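You operate a simulated robot arm through the tools that you are given. There is no shell and no other tool. Be economical: measure what you need, move in short steps, check, and stop when the job is done.

Carry out the task below with a simulated robot arm. There is one attempt and no reset: what you move stays moved.

TASK
On the top of the long table, make the cells box and the black relay change places.
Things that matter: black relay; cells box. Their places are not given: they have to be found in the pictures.

It is judged by the outcome, as a careful person would: the job done as asked, and still so three seconds after it is handed in. It fails if anything else is knocked over, pushed out of place, dropped, spilled or broken.

THE ROBOT
A 7-joint arm with a two-finger parallel gripper, fixed in place. Base frame: the origin is at the foot of the arm, x ahead of it, y to its left, z up; the work surface is at about z = 0.86. Lengths are in m, angles in rad, forces in N, time in s.
With the tool pointing down near the work surface it reaches from about 0.3 to 0.7 m from the base axis. Its first joint turns from -1.152 to 1.152 rad. Payload 1.57 kg.
Tool frame: the origin (TCP) lies between the finger pads and is the grasp point; the fingertips stand 0.03 m ahead of it; z points along the fingers, y is the line along which they close. The gripper opens to 0.11 m. The fingers are 0.024 m wide and 0.012 m thick; the gripper's body (0.048 by 0.112 m) begins 0.078 m behind the TCP.
Orientation is told as [roll, pitch, yaw] about the base's x, y, z axes, in that order, counted from this pose: with the fingers straight down and closing along the base's y, the tool's x points along the base's -x, its y along +y and its z along -z.

THE INTERFACE
- The arm moves only by the tool step_arm. Its argument "rows" is a list that holds one entry, the list of rows, each a list of 4 numbers: the shift along the tool's x, y, z in units of 200 mm (1.0 is 200 mm), then the turn about the tool's z in units of 45 degrees (1.0 is 45 degrees). In form: [[[dx, dy, dz, spin], ...]]. A call has 1 to 10 rows; each row is the pose to reach, as a shift and turn from the pose commanded when the call began, along the tool's axes at that moment. "fingers" is the finger opening in m, from 0 to 0.11, set as the call begins (left out, the last holds). A call with a number of a shift or a turn outside -1 to 1 is refused whole. A row lasts 0.2 s, in which the tool goes at most 0.05 m and 0.15 rad; a call with a longer step from one row to the next is refused whole, and so is a gripper value outside its range. A pose out of reach is approached as far as the arm can. The call stops where the force on the tool passes 40 N (or 10 N more than at its start, if that is more) or the arm is blocked; 0.2 s more then pass. The fingers move at their own pace (about 0.108 m/s each) and stop on an object; they squeeze with about 20 N. The grip force told is the motor's: it shows also when the fingers shut on nothing. Time passes only in rows, and 0.2 s behind the last, so rows that repeat a pose let the fingers close. It gives the time, the measured TCP pose, the force on the tool (base axes), the opening and the grip force at its end, in the units of the frame above (readings bear some noise), and new pictures: "views" is both (left out), scene, wrist or none.
- Cameras (640 x 400 px; columns grow to the right, rows downward): "scene" is fixed at [0.1655, -0.3943, 1.4293]; the picture's right is [0.85, -0.53, 0.00], its down [-0.26, -0.40, -0.88] and it looks along [0.47, 0.74, -0.48] (base axes); focal length 374 px, centre (320, 200). "wrist" rides on the gripper at [-0.036, 0, -0.08] in the tool frame; the picture's right is [0.00, -1.00, 0.00], its down [0.97, 0.00, -0.24] and it looks along [0.24, 0.00, 0.97] (tool axes); focal length 218 px, centre (320, 200).
- probe_pixels(camera, pixels): for up to 12 pixels [column, row] of the newest picture of that camera ("zoom" is the newest enlarged one), the place [x, y, z] in the base frame of the surface seen there, good to about 0.003 m, but the place of the scene camera against the robot may be out by one fixed shift of up to 0.025 m in any direction. No time passes.
- inspect(camera, box): a new picture of the part [left, top, right, bottom] of that camera's present view, enlarged. No time passes.
- finish_job(): hands the job in; it is judged then, once.

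Work in short steps. Measure before you move; look again where a grasp or a placing could have gone wrong, and mend it. You have 80 turns and 120 pictures in all, the two below and enlarged ones among them. Open the gripper and draw the arm clear of the work before you hand the job in, unless the task says otherwise; then end with one line.

The tools are called as name(argument=value, ...) on one line, values as JSON. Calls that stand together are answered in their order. step_arm: Moves the arm, as the interface text tells. Its arguments: {"type":"object","properties":{"rows":{"type":"array","items":{"type":"array","items":{"type":"array","items":{"type":"number"}}}},"fingers":{"type":"number"},"views":{"type":"string","enum":["both","scene","wrist","none"]}},"required":["rows"]} The other tools are called the same way: probe_pixels (camera, pixels) gives the place of the surface under pixels of a picture; inspect (camera, box) takes an enlarged picture of a part of a camera's view; finish_job () hands the job in.

At the start:

```text
clock: 0.0
tool_pos: [0.3959, 0.2571, 1.1049]
ee_rot: [0.001, 0.001, -0.001]
contact_force: [-0.6, 0.5, 0.1]
width: 0.11
finger_force: 0.1
```

scene: 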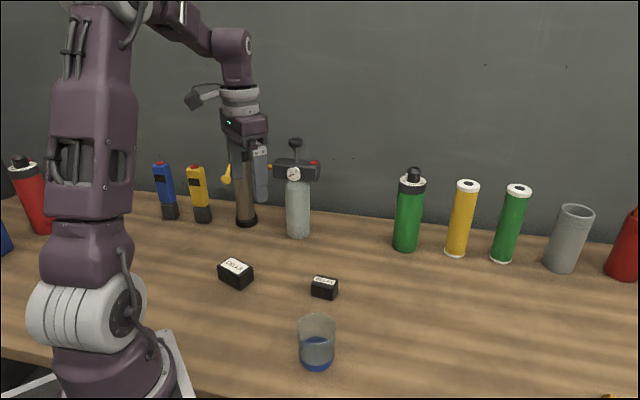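
wrist: 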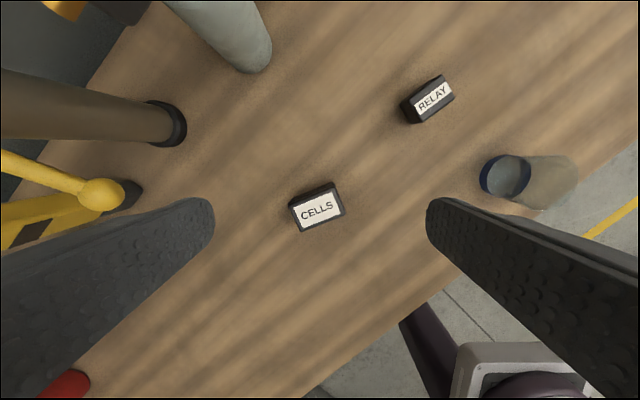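

The cells box is near wrist (317,207), the relay near (430,98). I enlarge both and probe.

inspect(camera="wrist", box=[260, 50, 500, 250])

inspect(camera="scene", box=[190, 220, 390, 380])

probe_pixels(camera="wrist", pixels=[[317, 209], [296, 206], [336, 190], [344, 213], [304, 231], [432, 98], [410, 105], [445, 82], [454, 97], [417, 122], [370, 150], [505, 175]])

```text
2.00 times, centred on (380, 150) of wrist
```

zoom: 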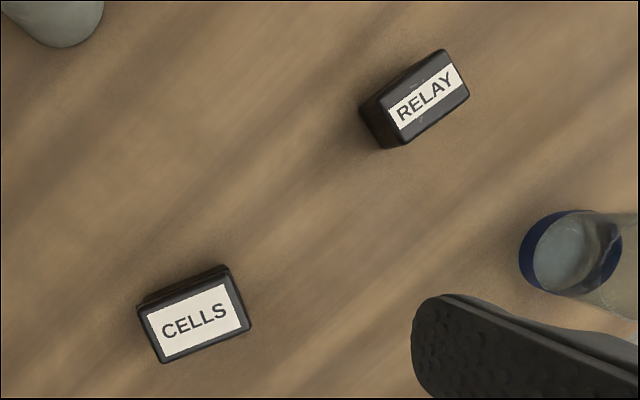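

```text
2.50 times, centred on (290, 300) of scene
```

zoom: 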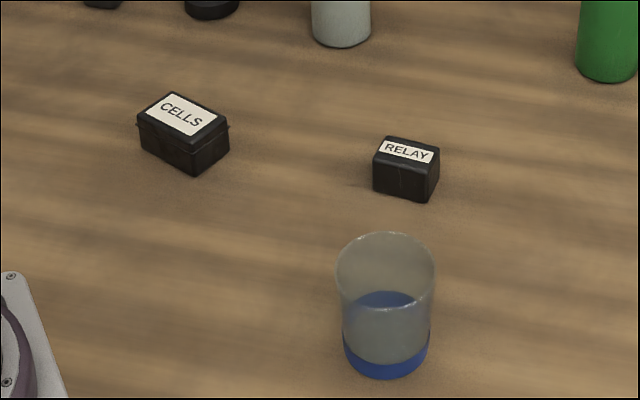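

```text
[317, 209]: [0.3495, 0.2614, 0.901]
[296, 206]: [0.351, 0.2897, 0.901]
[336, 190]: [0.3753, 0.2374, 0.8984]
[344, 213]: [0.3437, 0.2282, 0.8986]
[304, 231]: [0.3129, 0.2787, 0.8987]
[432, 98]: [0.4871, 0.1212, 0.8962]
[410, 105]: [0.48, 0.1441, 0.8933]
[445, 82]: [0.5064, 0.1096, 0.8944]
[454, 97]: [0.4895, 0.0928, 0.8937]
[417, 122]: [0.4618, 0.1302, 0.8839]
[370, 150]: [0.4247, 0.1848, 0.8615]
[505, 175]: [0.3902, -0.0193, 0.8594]
```

Cells top centre is about (0.346,0.2585), long axis ~25° off y; relay (0.482,0.118), ~37° off. I go above the cells box with the fingers turned to its long axis.

step_arm(rows=[[[0.06, 0, 0.1, -0.14], [0.12, 0, 0.2, -0.28], [0.2, 0, 0.3, -0.42], [0.25, 0.005, 0.4, -0.556], [0.25, 0.005, 0.5, -0.556], [0.25, 0.005, 0.5, -0.556]]], fingers=0.09, views="wrist")

```text
clock: 1.4
tool_pos: [0.3446, 0.2587, 1.0056]
ee_rot: [0.0, 0.0, 0.439]
contact_force: [-0.2, -0.6, -0.1]
width: 0.0902
finger_force: 0.1
```

wrist: 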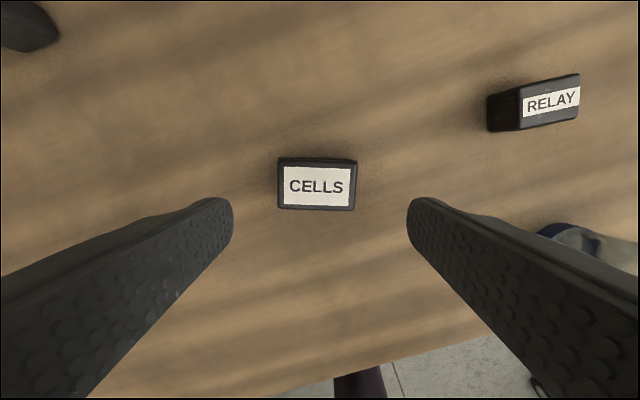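

Well aligned. I probe the box top's edges for the exact centre.

probe_pixels(camera="wrist", pixels=[[282, 167], [281, 207], [353, 167], [352, 207], [317, 187], [522, 92], [576, 80], [577, 114], [525, 126], [560, 240], [300, 100], [400, 90]])

inspect(camera="wrist", box=[240, 130, 400, 230])

```text
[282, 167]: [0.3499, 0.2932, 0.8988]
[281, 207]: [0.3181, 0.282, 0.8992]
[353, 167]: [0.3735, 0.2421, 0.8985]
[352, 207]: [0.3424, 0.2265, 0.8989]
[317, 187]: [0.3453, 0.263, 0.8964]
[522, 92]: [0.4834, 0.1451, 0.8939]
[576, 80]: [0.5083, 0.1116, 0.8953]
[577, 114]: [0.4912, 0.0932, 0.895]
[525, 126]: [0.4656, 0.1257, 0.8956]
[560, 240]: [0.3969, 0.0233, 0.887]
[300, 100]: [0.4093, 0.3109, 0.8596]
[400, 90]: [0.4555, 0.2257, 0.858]
```

```text
4.00 times, centred on (320, 180) of wrist
```

zoom: 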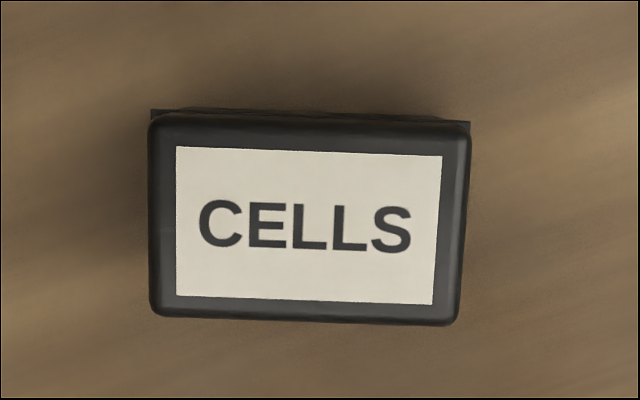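

Centre (0.346,0.261), about 2.5° clockwise of the gripper. I correct, go down to z≈0.898.

step_arm(rows=[[[-0.011, 0.008, 0.15, 0.055], [-0.011, 0.008, 0.3, 0.055], [-0.011, 0.008, 0.45, 0.055], [-0.011, 0.008, 0.538, 0.055], [-0.011, 0.008, 0.538, 0.055]]], views="wrist")

```text
clock: 2.6
tool_pos: [0.3474, 0.2611, 0.8967]
ee_rot: [0.0, 0.0, 0.393]
contact_force: [0.2, -0.1, -0.2]
width: 0.0899
finger_force: 0.1
```

wrist: 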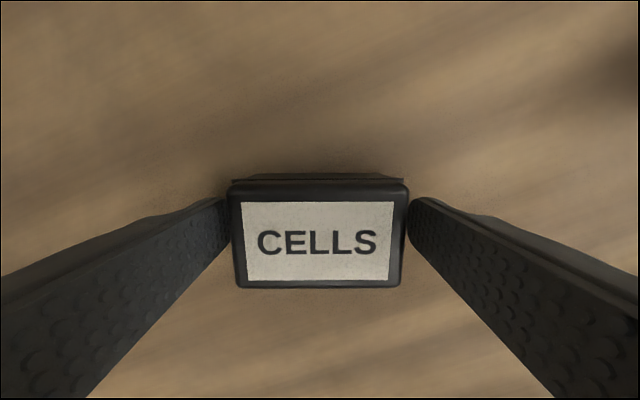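

The box sits between the fingers, aligned. I close.

step_arm(rows=[[[0, 0, 0, 0], [0, 0, 0, 0], [0, 0, 0, 0]]], fingers=0.03, views="none")

step_arm(rows=[[[0, 0, -0.1, 0], [0, 0, -0.2, 0], [0, 0, -0.3, 0], [0, 0, -0.3, 0]]])

```text
clock: 3.4
tool_pos: [0.3475, 0.2618, 0.8991]
ee_rot: [0.0, 0.0, 0.392]
contact_force: [-0.5, 0.3, 0.0]
width: 0.0692
finger_force: 20.4
```

```text
clock: 4.4
tool_pos: [0.3472, 0.261, 0.9574]
ee_rot: [0.0, -0.001, 0.393]
contact_force: [-0.1, 0.4, -0.6]
width: 0.0695
finger_force: 20.2
```

scene: 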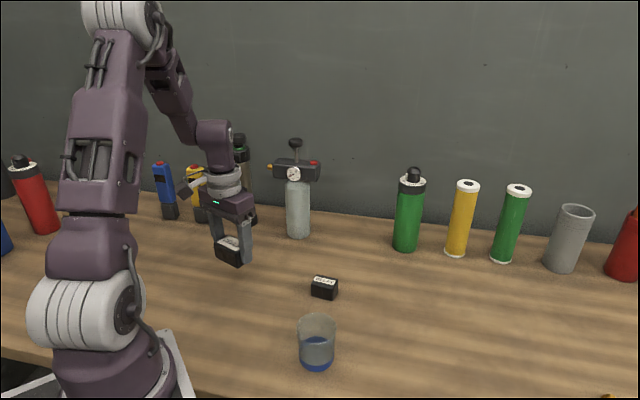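
wrist: 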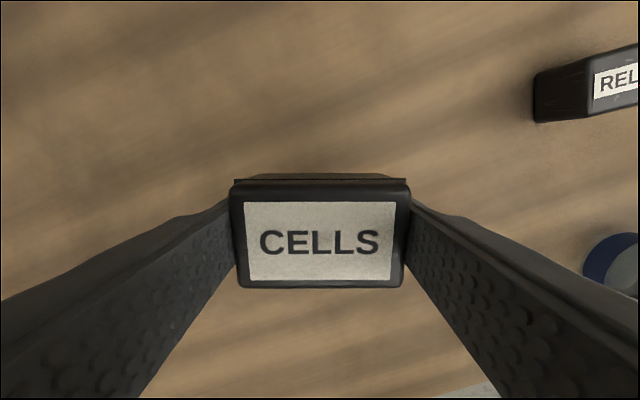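

The box is lifted whole (width 0.0695). I carry it to a clear temporary spot at about (0.44,0.22) and set it down.

step_arm(rows=[[[-0.088, -0.092, 0, 0], [-0.175, -0.184, 0, 0], [-0.263, -0.275, 0, 0], [-0.35, -0.367, 0, 0], [-0.35, -0.367, 0, 0], [-0.35, -0.367, 0.15, 0], [-0.35, -0.367, 0.25, 0], [-0.35, -0.367, 0.295, 0], [-0.35, -0.367, 0.295, 0]]])

```text
clock: 6.4
tool_pos: [0.44, 0.2194, 0.8978]
ee_rot: [-0.001, 0.0, 0.392]
contact_force: [-1.5, -3.0, 8.6]
width: 0.0695
finger_force: 20.2
```

scene: 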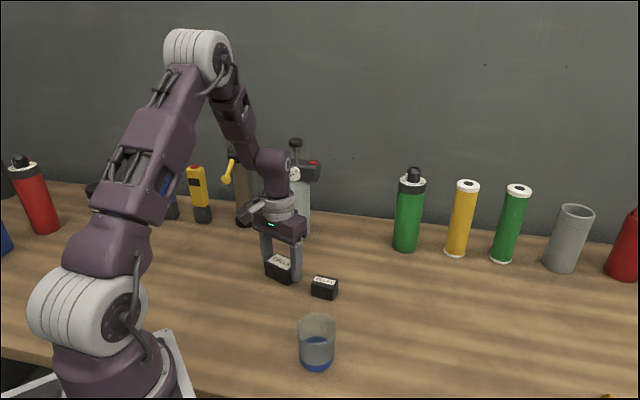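
wrist: 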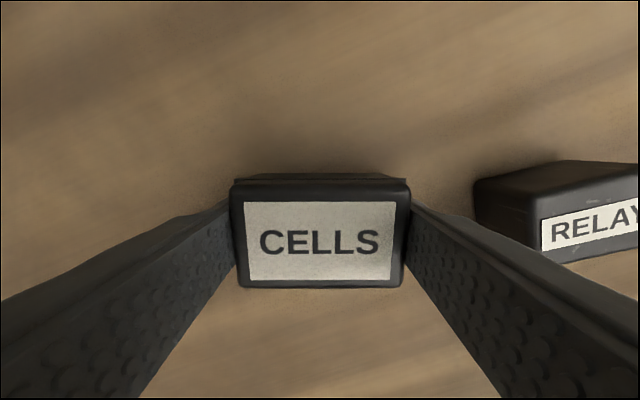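

It touches the table (8.6 N). I open slightly to 0.082, then rise.

step_arm(rows=[[[0, 0, 0, 0], [0, 0, 0, 0], [0, 0, -0.1, 0], [0, 0, -0.25, 0], [0, 0, -0.4, 0], [0, 0, -0.5, 0], [0, 0, -0.5, 0]]], fingers=0.082, views="wrist")

```text
clock: 8.0
tool_pos: [0.441, 0.2205, 0.9981]
ee_rot: [0.001, 0.0, 0.391]
contact_force: [0.6, 0.2, 0.3]
width: 0.082
finger_force: 0.2
```

wrist: 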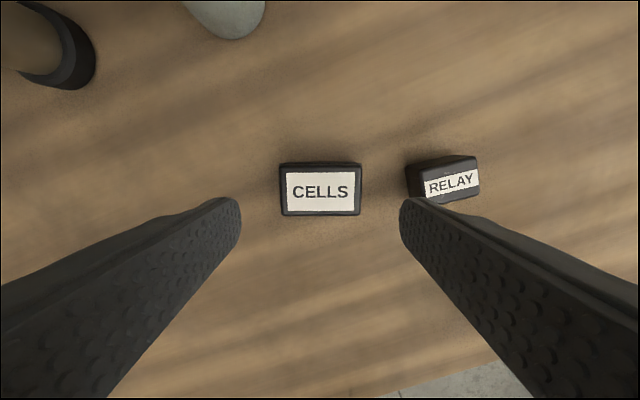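

I move above the relay (~(0.487,0.119)) and turn to its axis.

step_arm(rows=[[[-0.005, -0.15, 0, -0.11], [-0.01, -0.3, 0, -0.22], [-0.018, -0.45, 0, -0.33], [-0.018, -0.557, 0, -0.33], [-0.018, -0.557, 0, -0.33]]], fingers=0.07, views="wrist")

```text
clock: 9.2
tool_pos: [0.4863, 0.1178, 0.9997]
ee_rot: [0.0, 0.0, 0.653]
contact_force: [-0.2, -1.1, -0.3]
width: 0.0698
finger_force: 0.0
```

wrist: 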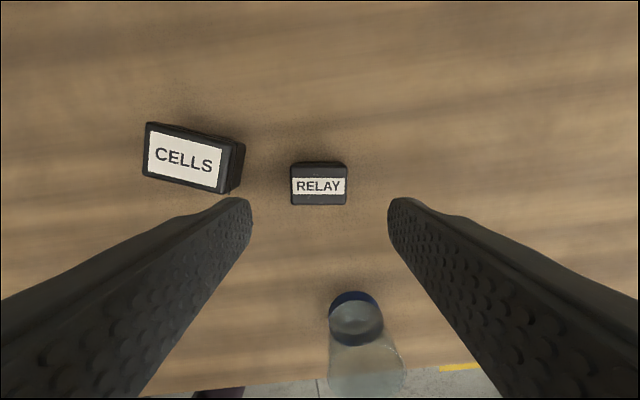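

inspect(camera="wrist", box=[240, 135, 400, 235])

probe_pixels(camera="wrist", pixels=[[294, 173], [345, 172], [294, 203], [344, 202], [318, 186], [240, 190], [222, 195], [238, 150]])

```text
4.00 times, centred on (320, 185) of wrist
```

zoom: 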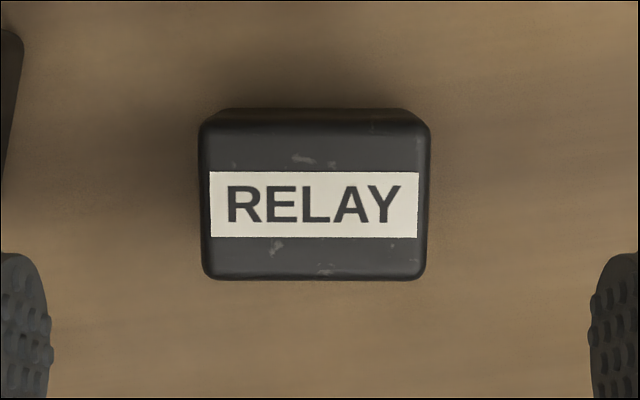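

```text
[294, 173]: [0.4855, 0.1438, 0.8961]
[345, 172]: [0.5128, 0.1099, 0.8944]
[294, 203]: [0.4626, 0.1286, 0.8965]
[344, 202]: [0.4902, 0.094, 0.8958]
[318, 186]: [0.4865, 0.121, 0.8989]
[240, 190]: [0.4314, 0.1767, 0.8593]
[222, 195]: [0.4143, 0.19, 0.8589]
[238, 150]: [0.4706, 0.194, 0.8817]
```

Aligned. Descend to z≈0.898 and close on the relay.

step_arm(rows=[[[-0.01, 0, 0.15, 0], [-0.01, 0, 0.3, 0], [-0.01, 0, 0.42, 0], [-0.01, 0, 0.508, 0], [-0.01, 0, 0.508, 0]]], views="wrist")

step_arm(rows=[[[0, 0, 0, 0], [0, 0, 0, 0], [0, 0, 0, 0]]], fingers=0.02, views="wrist")

```text
clock: 10.4
tool_pos: [0.4873, 0.1211, 0.8963]
ee_rot: [-0.001, -0.001, 0.654]
contact_force: [0.7, -0.9, -1.2]
width: 0.0699
finger_force: 0.0
```

wrist: 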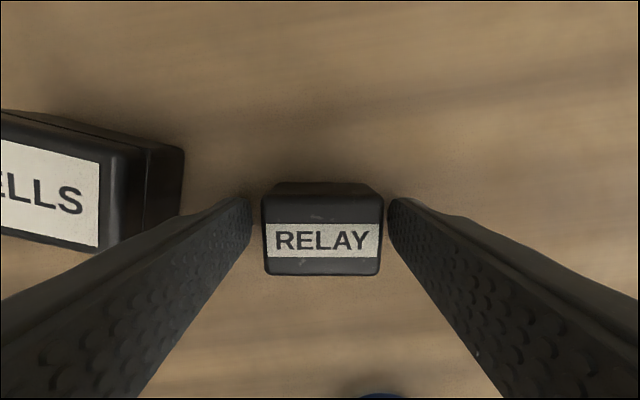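

```text
clock: 11.2
tool_pos: [0.4881, 0.1218, 0.8969]
ee_rot: [0.0, 0.001, 0.651]
contact_force: [-0.4, 0.3, -0.1]
width: 0.0489
finger_force: 19.7
```

wrist: 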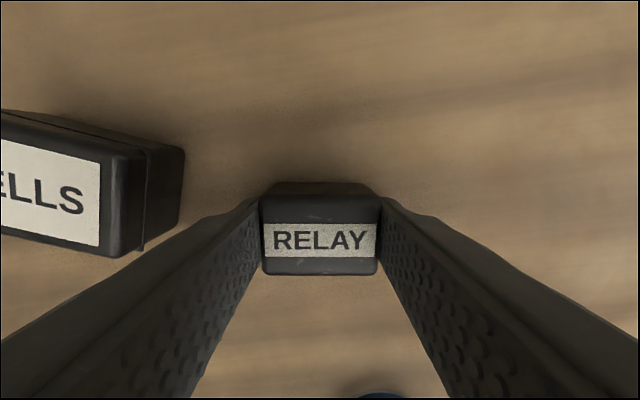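

Gripped (0.0489). I lift 0.1 and carry it to the cells box's original place (0.347,0.261), turning to that box's yaw.

step_arm(rows=[[[0, 0, -0.15, 0], [0, 0, -0.3, 0], [0, 0, -0.5, 0], [0.027, 0.196, -0.5, 0.066], [0.053, 0.393, -0.5, 0.132], [0.08, 0.589, -0.5, 0.198], [0.106, 0.786, -0.5, 0.264], [0.133, 0.982, -0.5, 0.33], [0.133, 0.982, -0.5, 0.33]]])

```text
clock: 13.2
tool_pos: [0.3476, 0.2609, 0.9947]
ee_rot: [0.0, 0.0, 0.394]
contact_force: [0.8, 0.0, 0.1]
width: 0.0488
finger_force: 20.0
```

scene: 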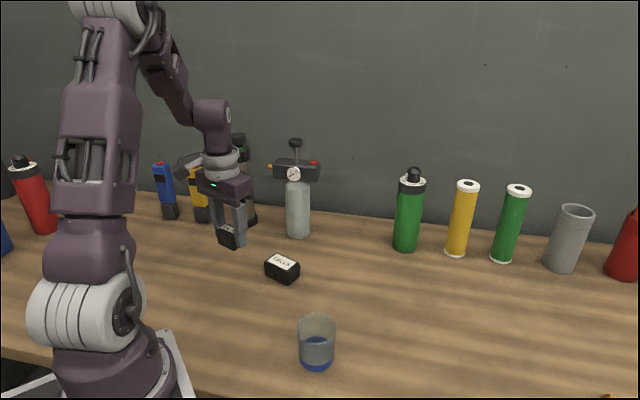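
wrist: 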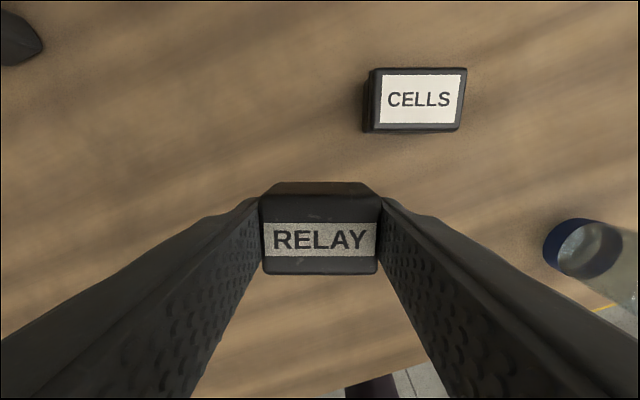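

In place above the spot; lower 99 mm, then release and rise.

step_arm(rows=[[[0, 0, 0.15, 0], [0, 0, 0.3, 0], [0, 0, 0.42, 0], [0, 0, 0.47, 0], [0, 0, 0.493, 0], [0, 0, 0.493, 0]]], views="wrist")

step_arm(rows=[[[0, 0, 0, 0], [0, 0, 0, 0], [0, 0, -0.1, 0], [0, 0, -0.25, 0], [0, 0, -0.4, 0], [0, 0, -0.5, 0], [0, 0, -0.5, 0]]], fingers=0.075, views="wrist")

```text
clock: 14.6
tool_pos: [0.3461, 0.2597, 0.8972]
ee_rot: [0.001, 0.001, 0.394]
contact_force: [0.0, 0.9, -0.5]
width: 0.0491
finger_force: 20.6
```

wrist: 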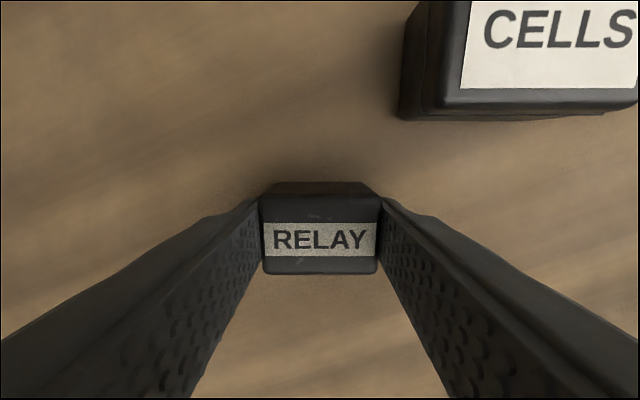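

```text
clock: 16.2
tool_pos: [0.3468, 0.259, 0.998]
ee_rot: [0.001, 0.001, 0.392]
contact_force: [1.0, 0.7, 0.2]
width: 0.0751
finger_force: 0.0
```

wrist: 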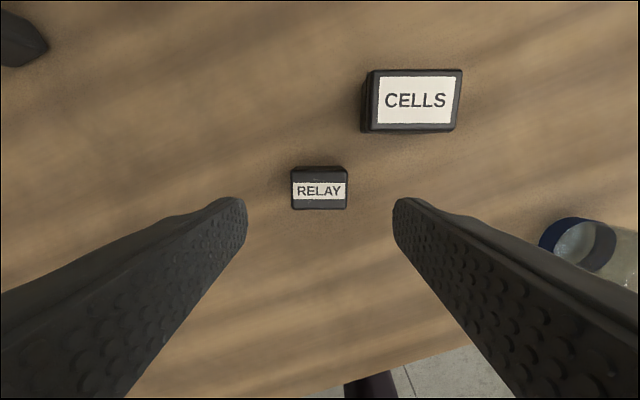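

Relay stands in the old cells place. Now go back above the cells box and open to 0.09.

step_arm(rows=[[[-0.09, -0.09, 0, 0], [-0.18, -0.18, 0, 0], [-0.27, -0.27, 0, 0], [-0.355, -0.364, 0, 0], [-0.355, -0.364, 0, 0], [-0.355, -0.364, 0, 0]]], fingers=0.09, views="wrist")

```text
clock: 17.6
tool_pos: [0.442, 0.2209, 0.9982]
ee_rot: [0.001, 0.0, 0.393]
contact_force: [-0.8, 0.2, 0.2]
width: 0.09
finger_force: 0.1
```

wrist: 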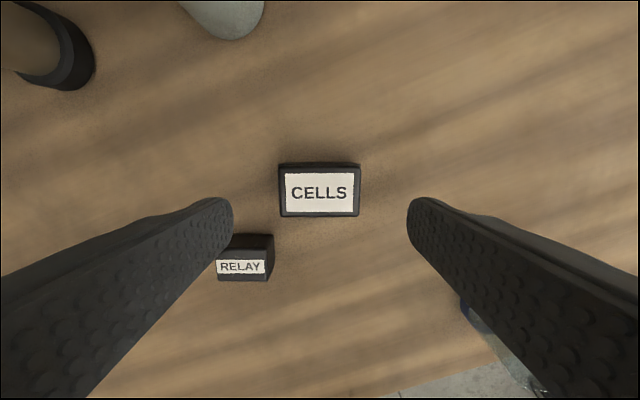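

step_arm(rows=[[[0, 0, 0.15, 0], [0, 0, 0.3, 0], [0, 0, 0.42, 0], [0, 0, 0.5, 0], [0, 0, 0.5, 0]]], views="wrist")

step_arm(rows=[[[0, 0, 0, 0], [0, 0, 0, 0], [0, 0, 0, 0]]], fingers=0.03, views="wrist")

```text
clock: 18.8
tool_pos: [0.44, 0.22, 0.8976]
ee_rot: [0.001, 0.0, 0.392]
contact_force: [0.8, -0.1, -0.5]
width: 0.0902
finger_force: 0.1
```

wrist: 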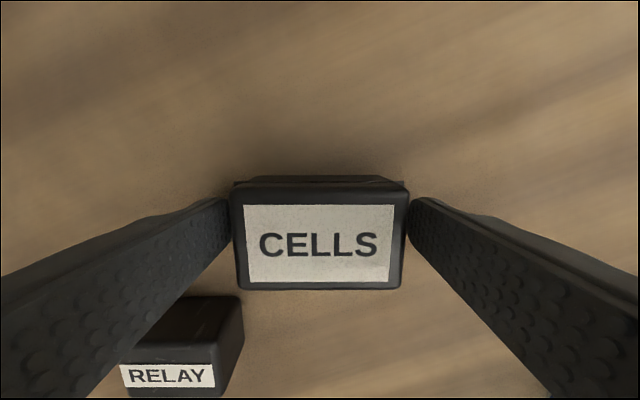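

```text
clock: 19.6
tool_pos: [0.442, 0.22, 0.8998]
ee_rot: [0.0, -0.001, 0.393]
contact_force: [-0.2, 1.2, 0.2]
width: 0.0694
finger_force: 19.9
```

wrist: 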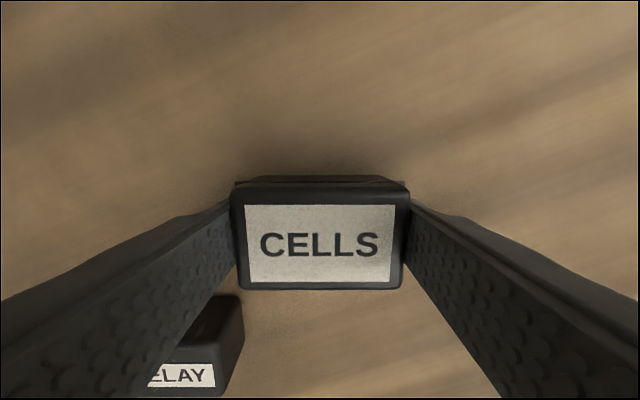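

Gripped. Lift 60 mm, carry to the relay's old place (0.488,0.1205) with its yaw, lower to near the table.

step_arm(rows=[[[0, 0, -0.15, 0], [0, 0, -0.3, 0], [-0.007, -0.137, -0.3, -0.083], [-0.014, -0.275, -0.3, -0.165], [-0.02, -0.412, -0.3, -0.25], [-0.027, -0.55, -0.3, -0.33], [-0.027, -0.55, -0.3, -0.33], [-0.027, -0.55, -0.15, -0.33], [-0.027, -0.55, -0.05, -0.33], [-0.027, -0.55, -0.005, -0.33]]])

```text
clock: 21.8
tool_pos: [0.4863, 0.1196, 0.8971]
ee_rot: [0.0, -0.001, 0.653]
contact_force: [-1.4, 0.3, 3.5]
width: 0.0697
finger_force: 19.9
```

scene: 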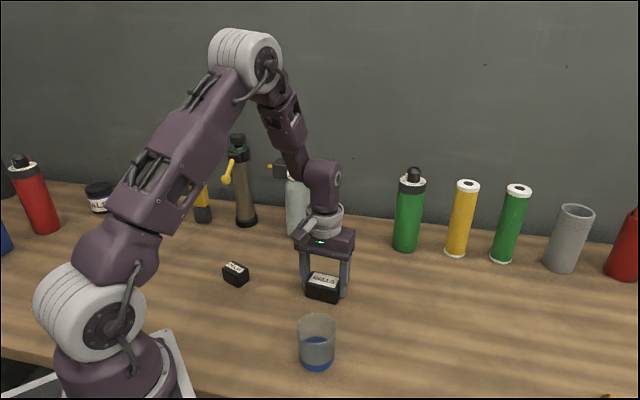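
wrist: 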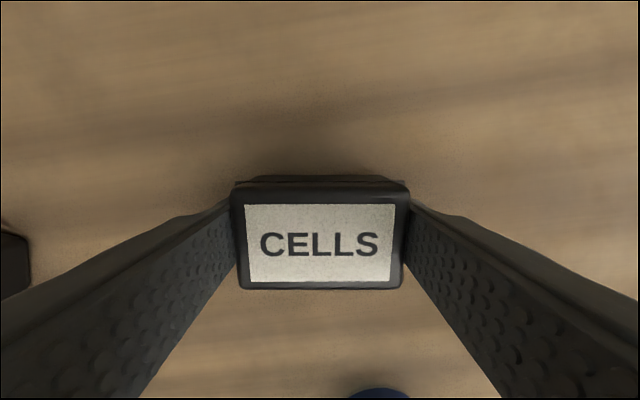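

It rests on the table (3.5 N). Release and rise clear.

step_arm(rows=[[[0, 0, 0, 0], [0, 0, 0, 0], [0, 0, -0.1, 0], [0, 0, -0.25, 0], [0, 0, -0.45, 0], [0, 0, -0.65, 0], [0, 0, -0.85, 0], [0, 0, -0.95, 0], [0, 0, -0.95, 0]]], fingers=0.09)

```text
clock: 23.8
tool_pos: [0.4861, 0.1191, 1.091]
ee_rot: [-0.002, 0.001, 0.654]
contact_force: [-0.3, 0.2, -0.2]
width: 0.09
finger_force: 0.1
```

scene: 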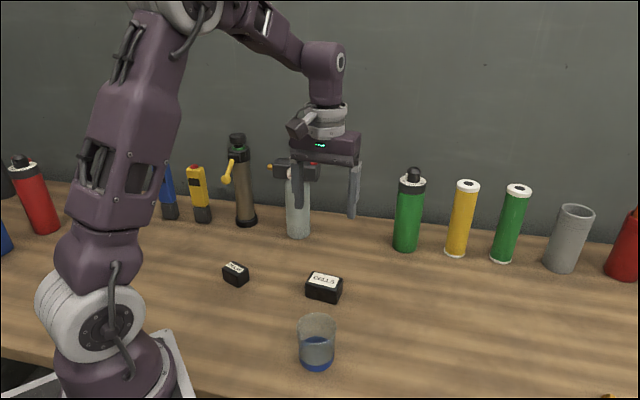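
wrist: 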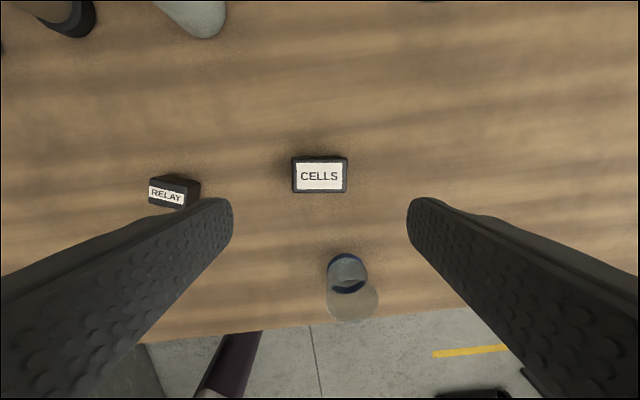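

Both boxes are upright in each other's places, nothing else has moved, and the arm is clear. I hand the job in.

finish_job()

```text
The job is handed in.
```

The cells box and the black relay have changed places on the table, each also turned to the angle the other had. The gripper is open and clear, and nothing else moved in the last pictures.
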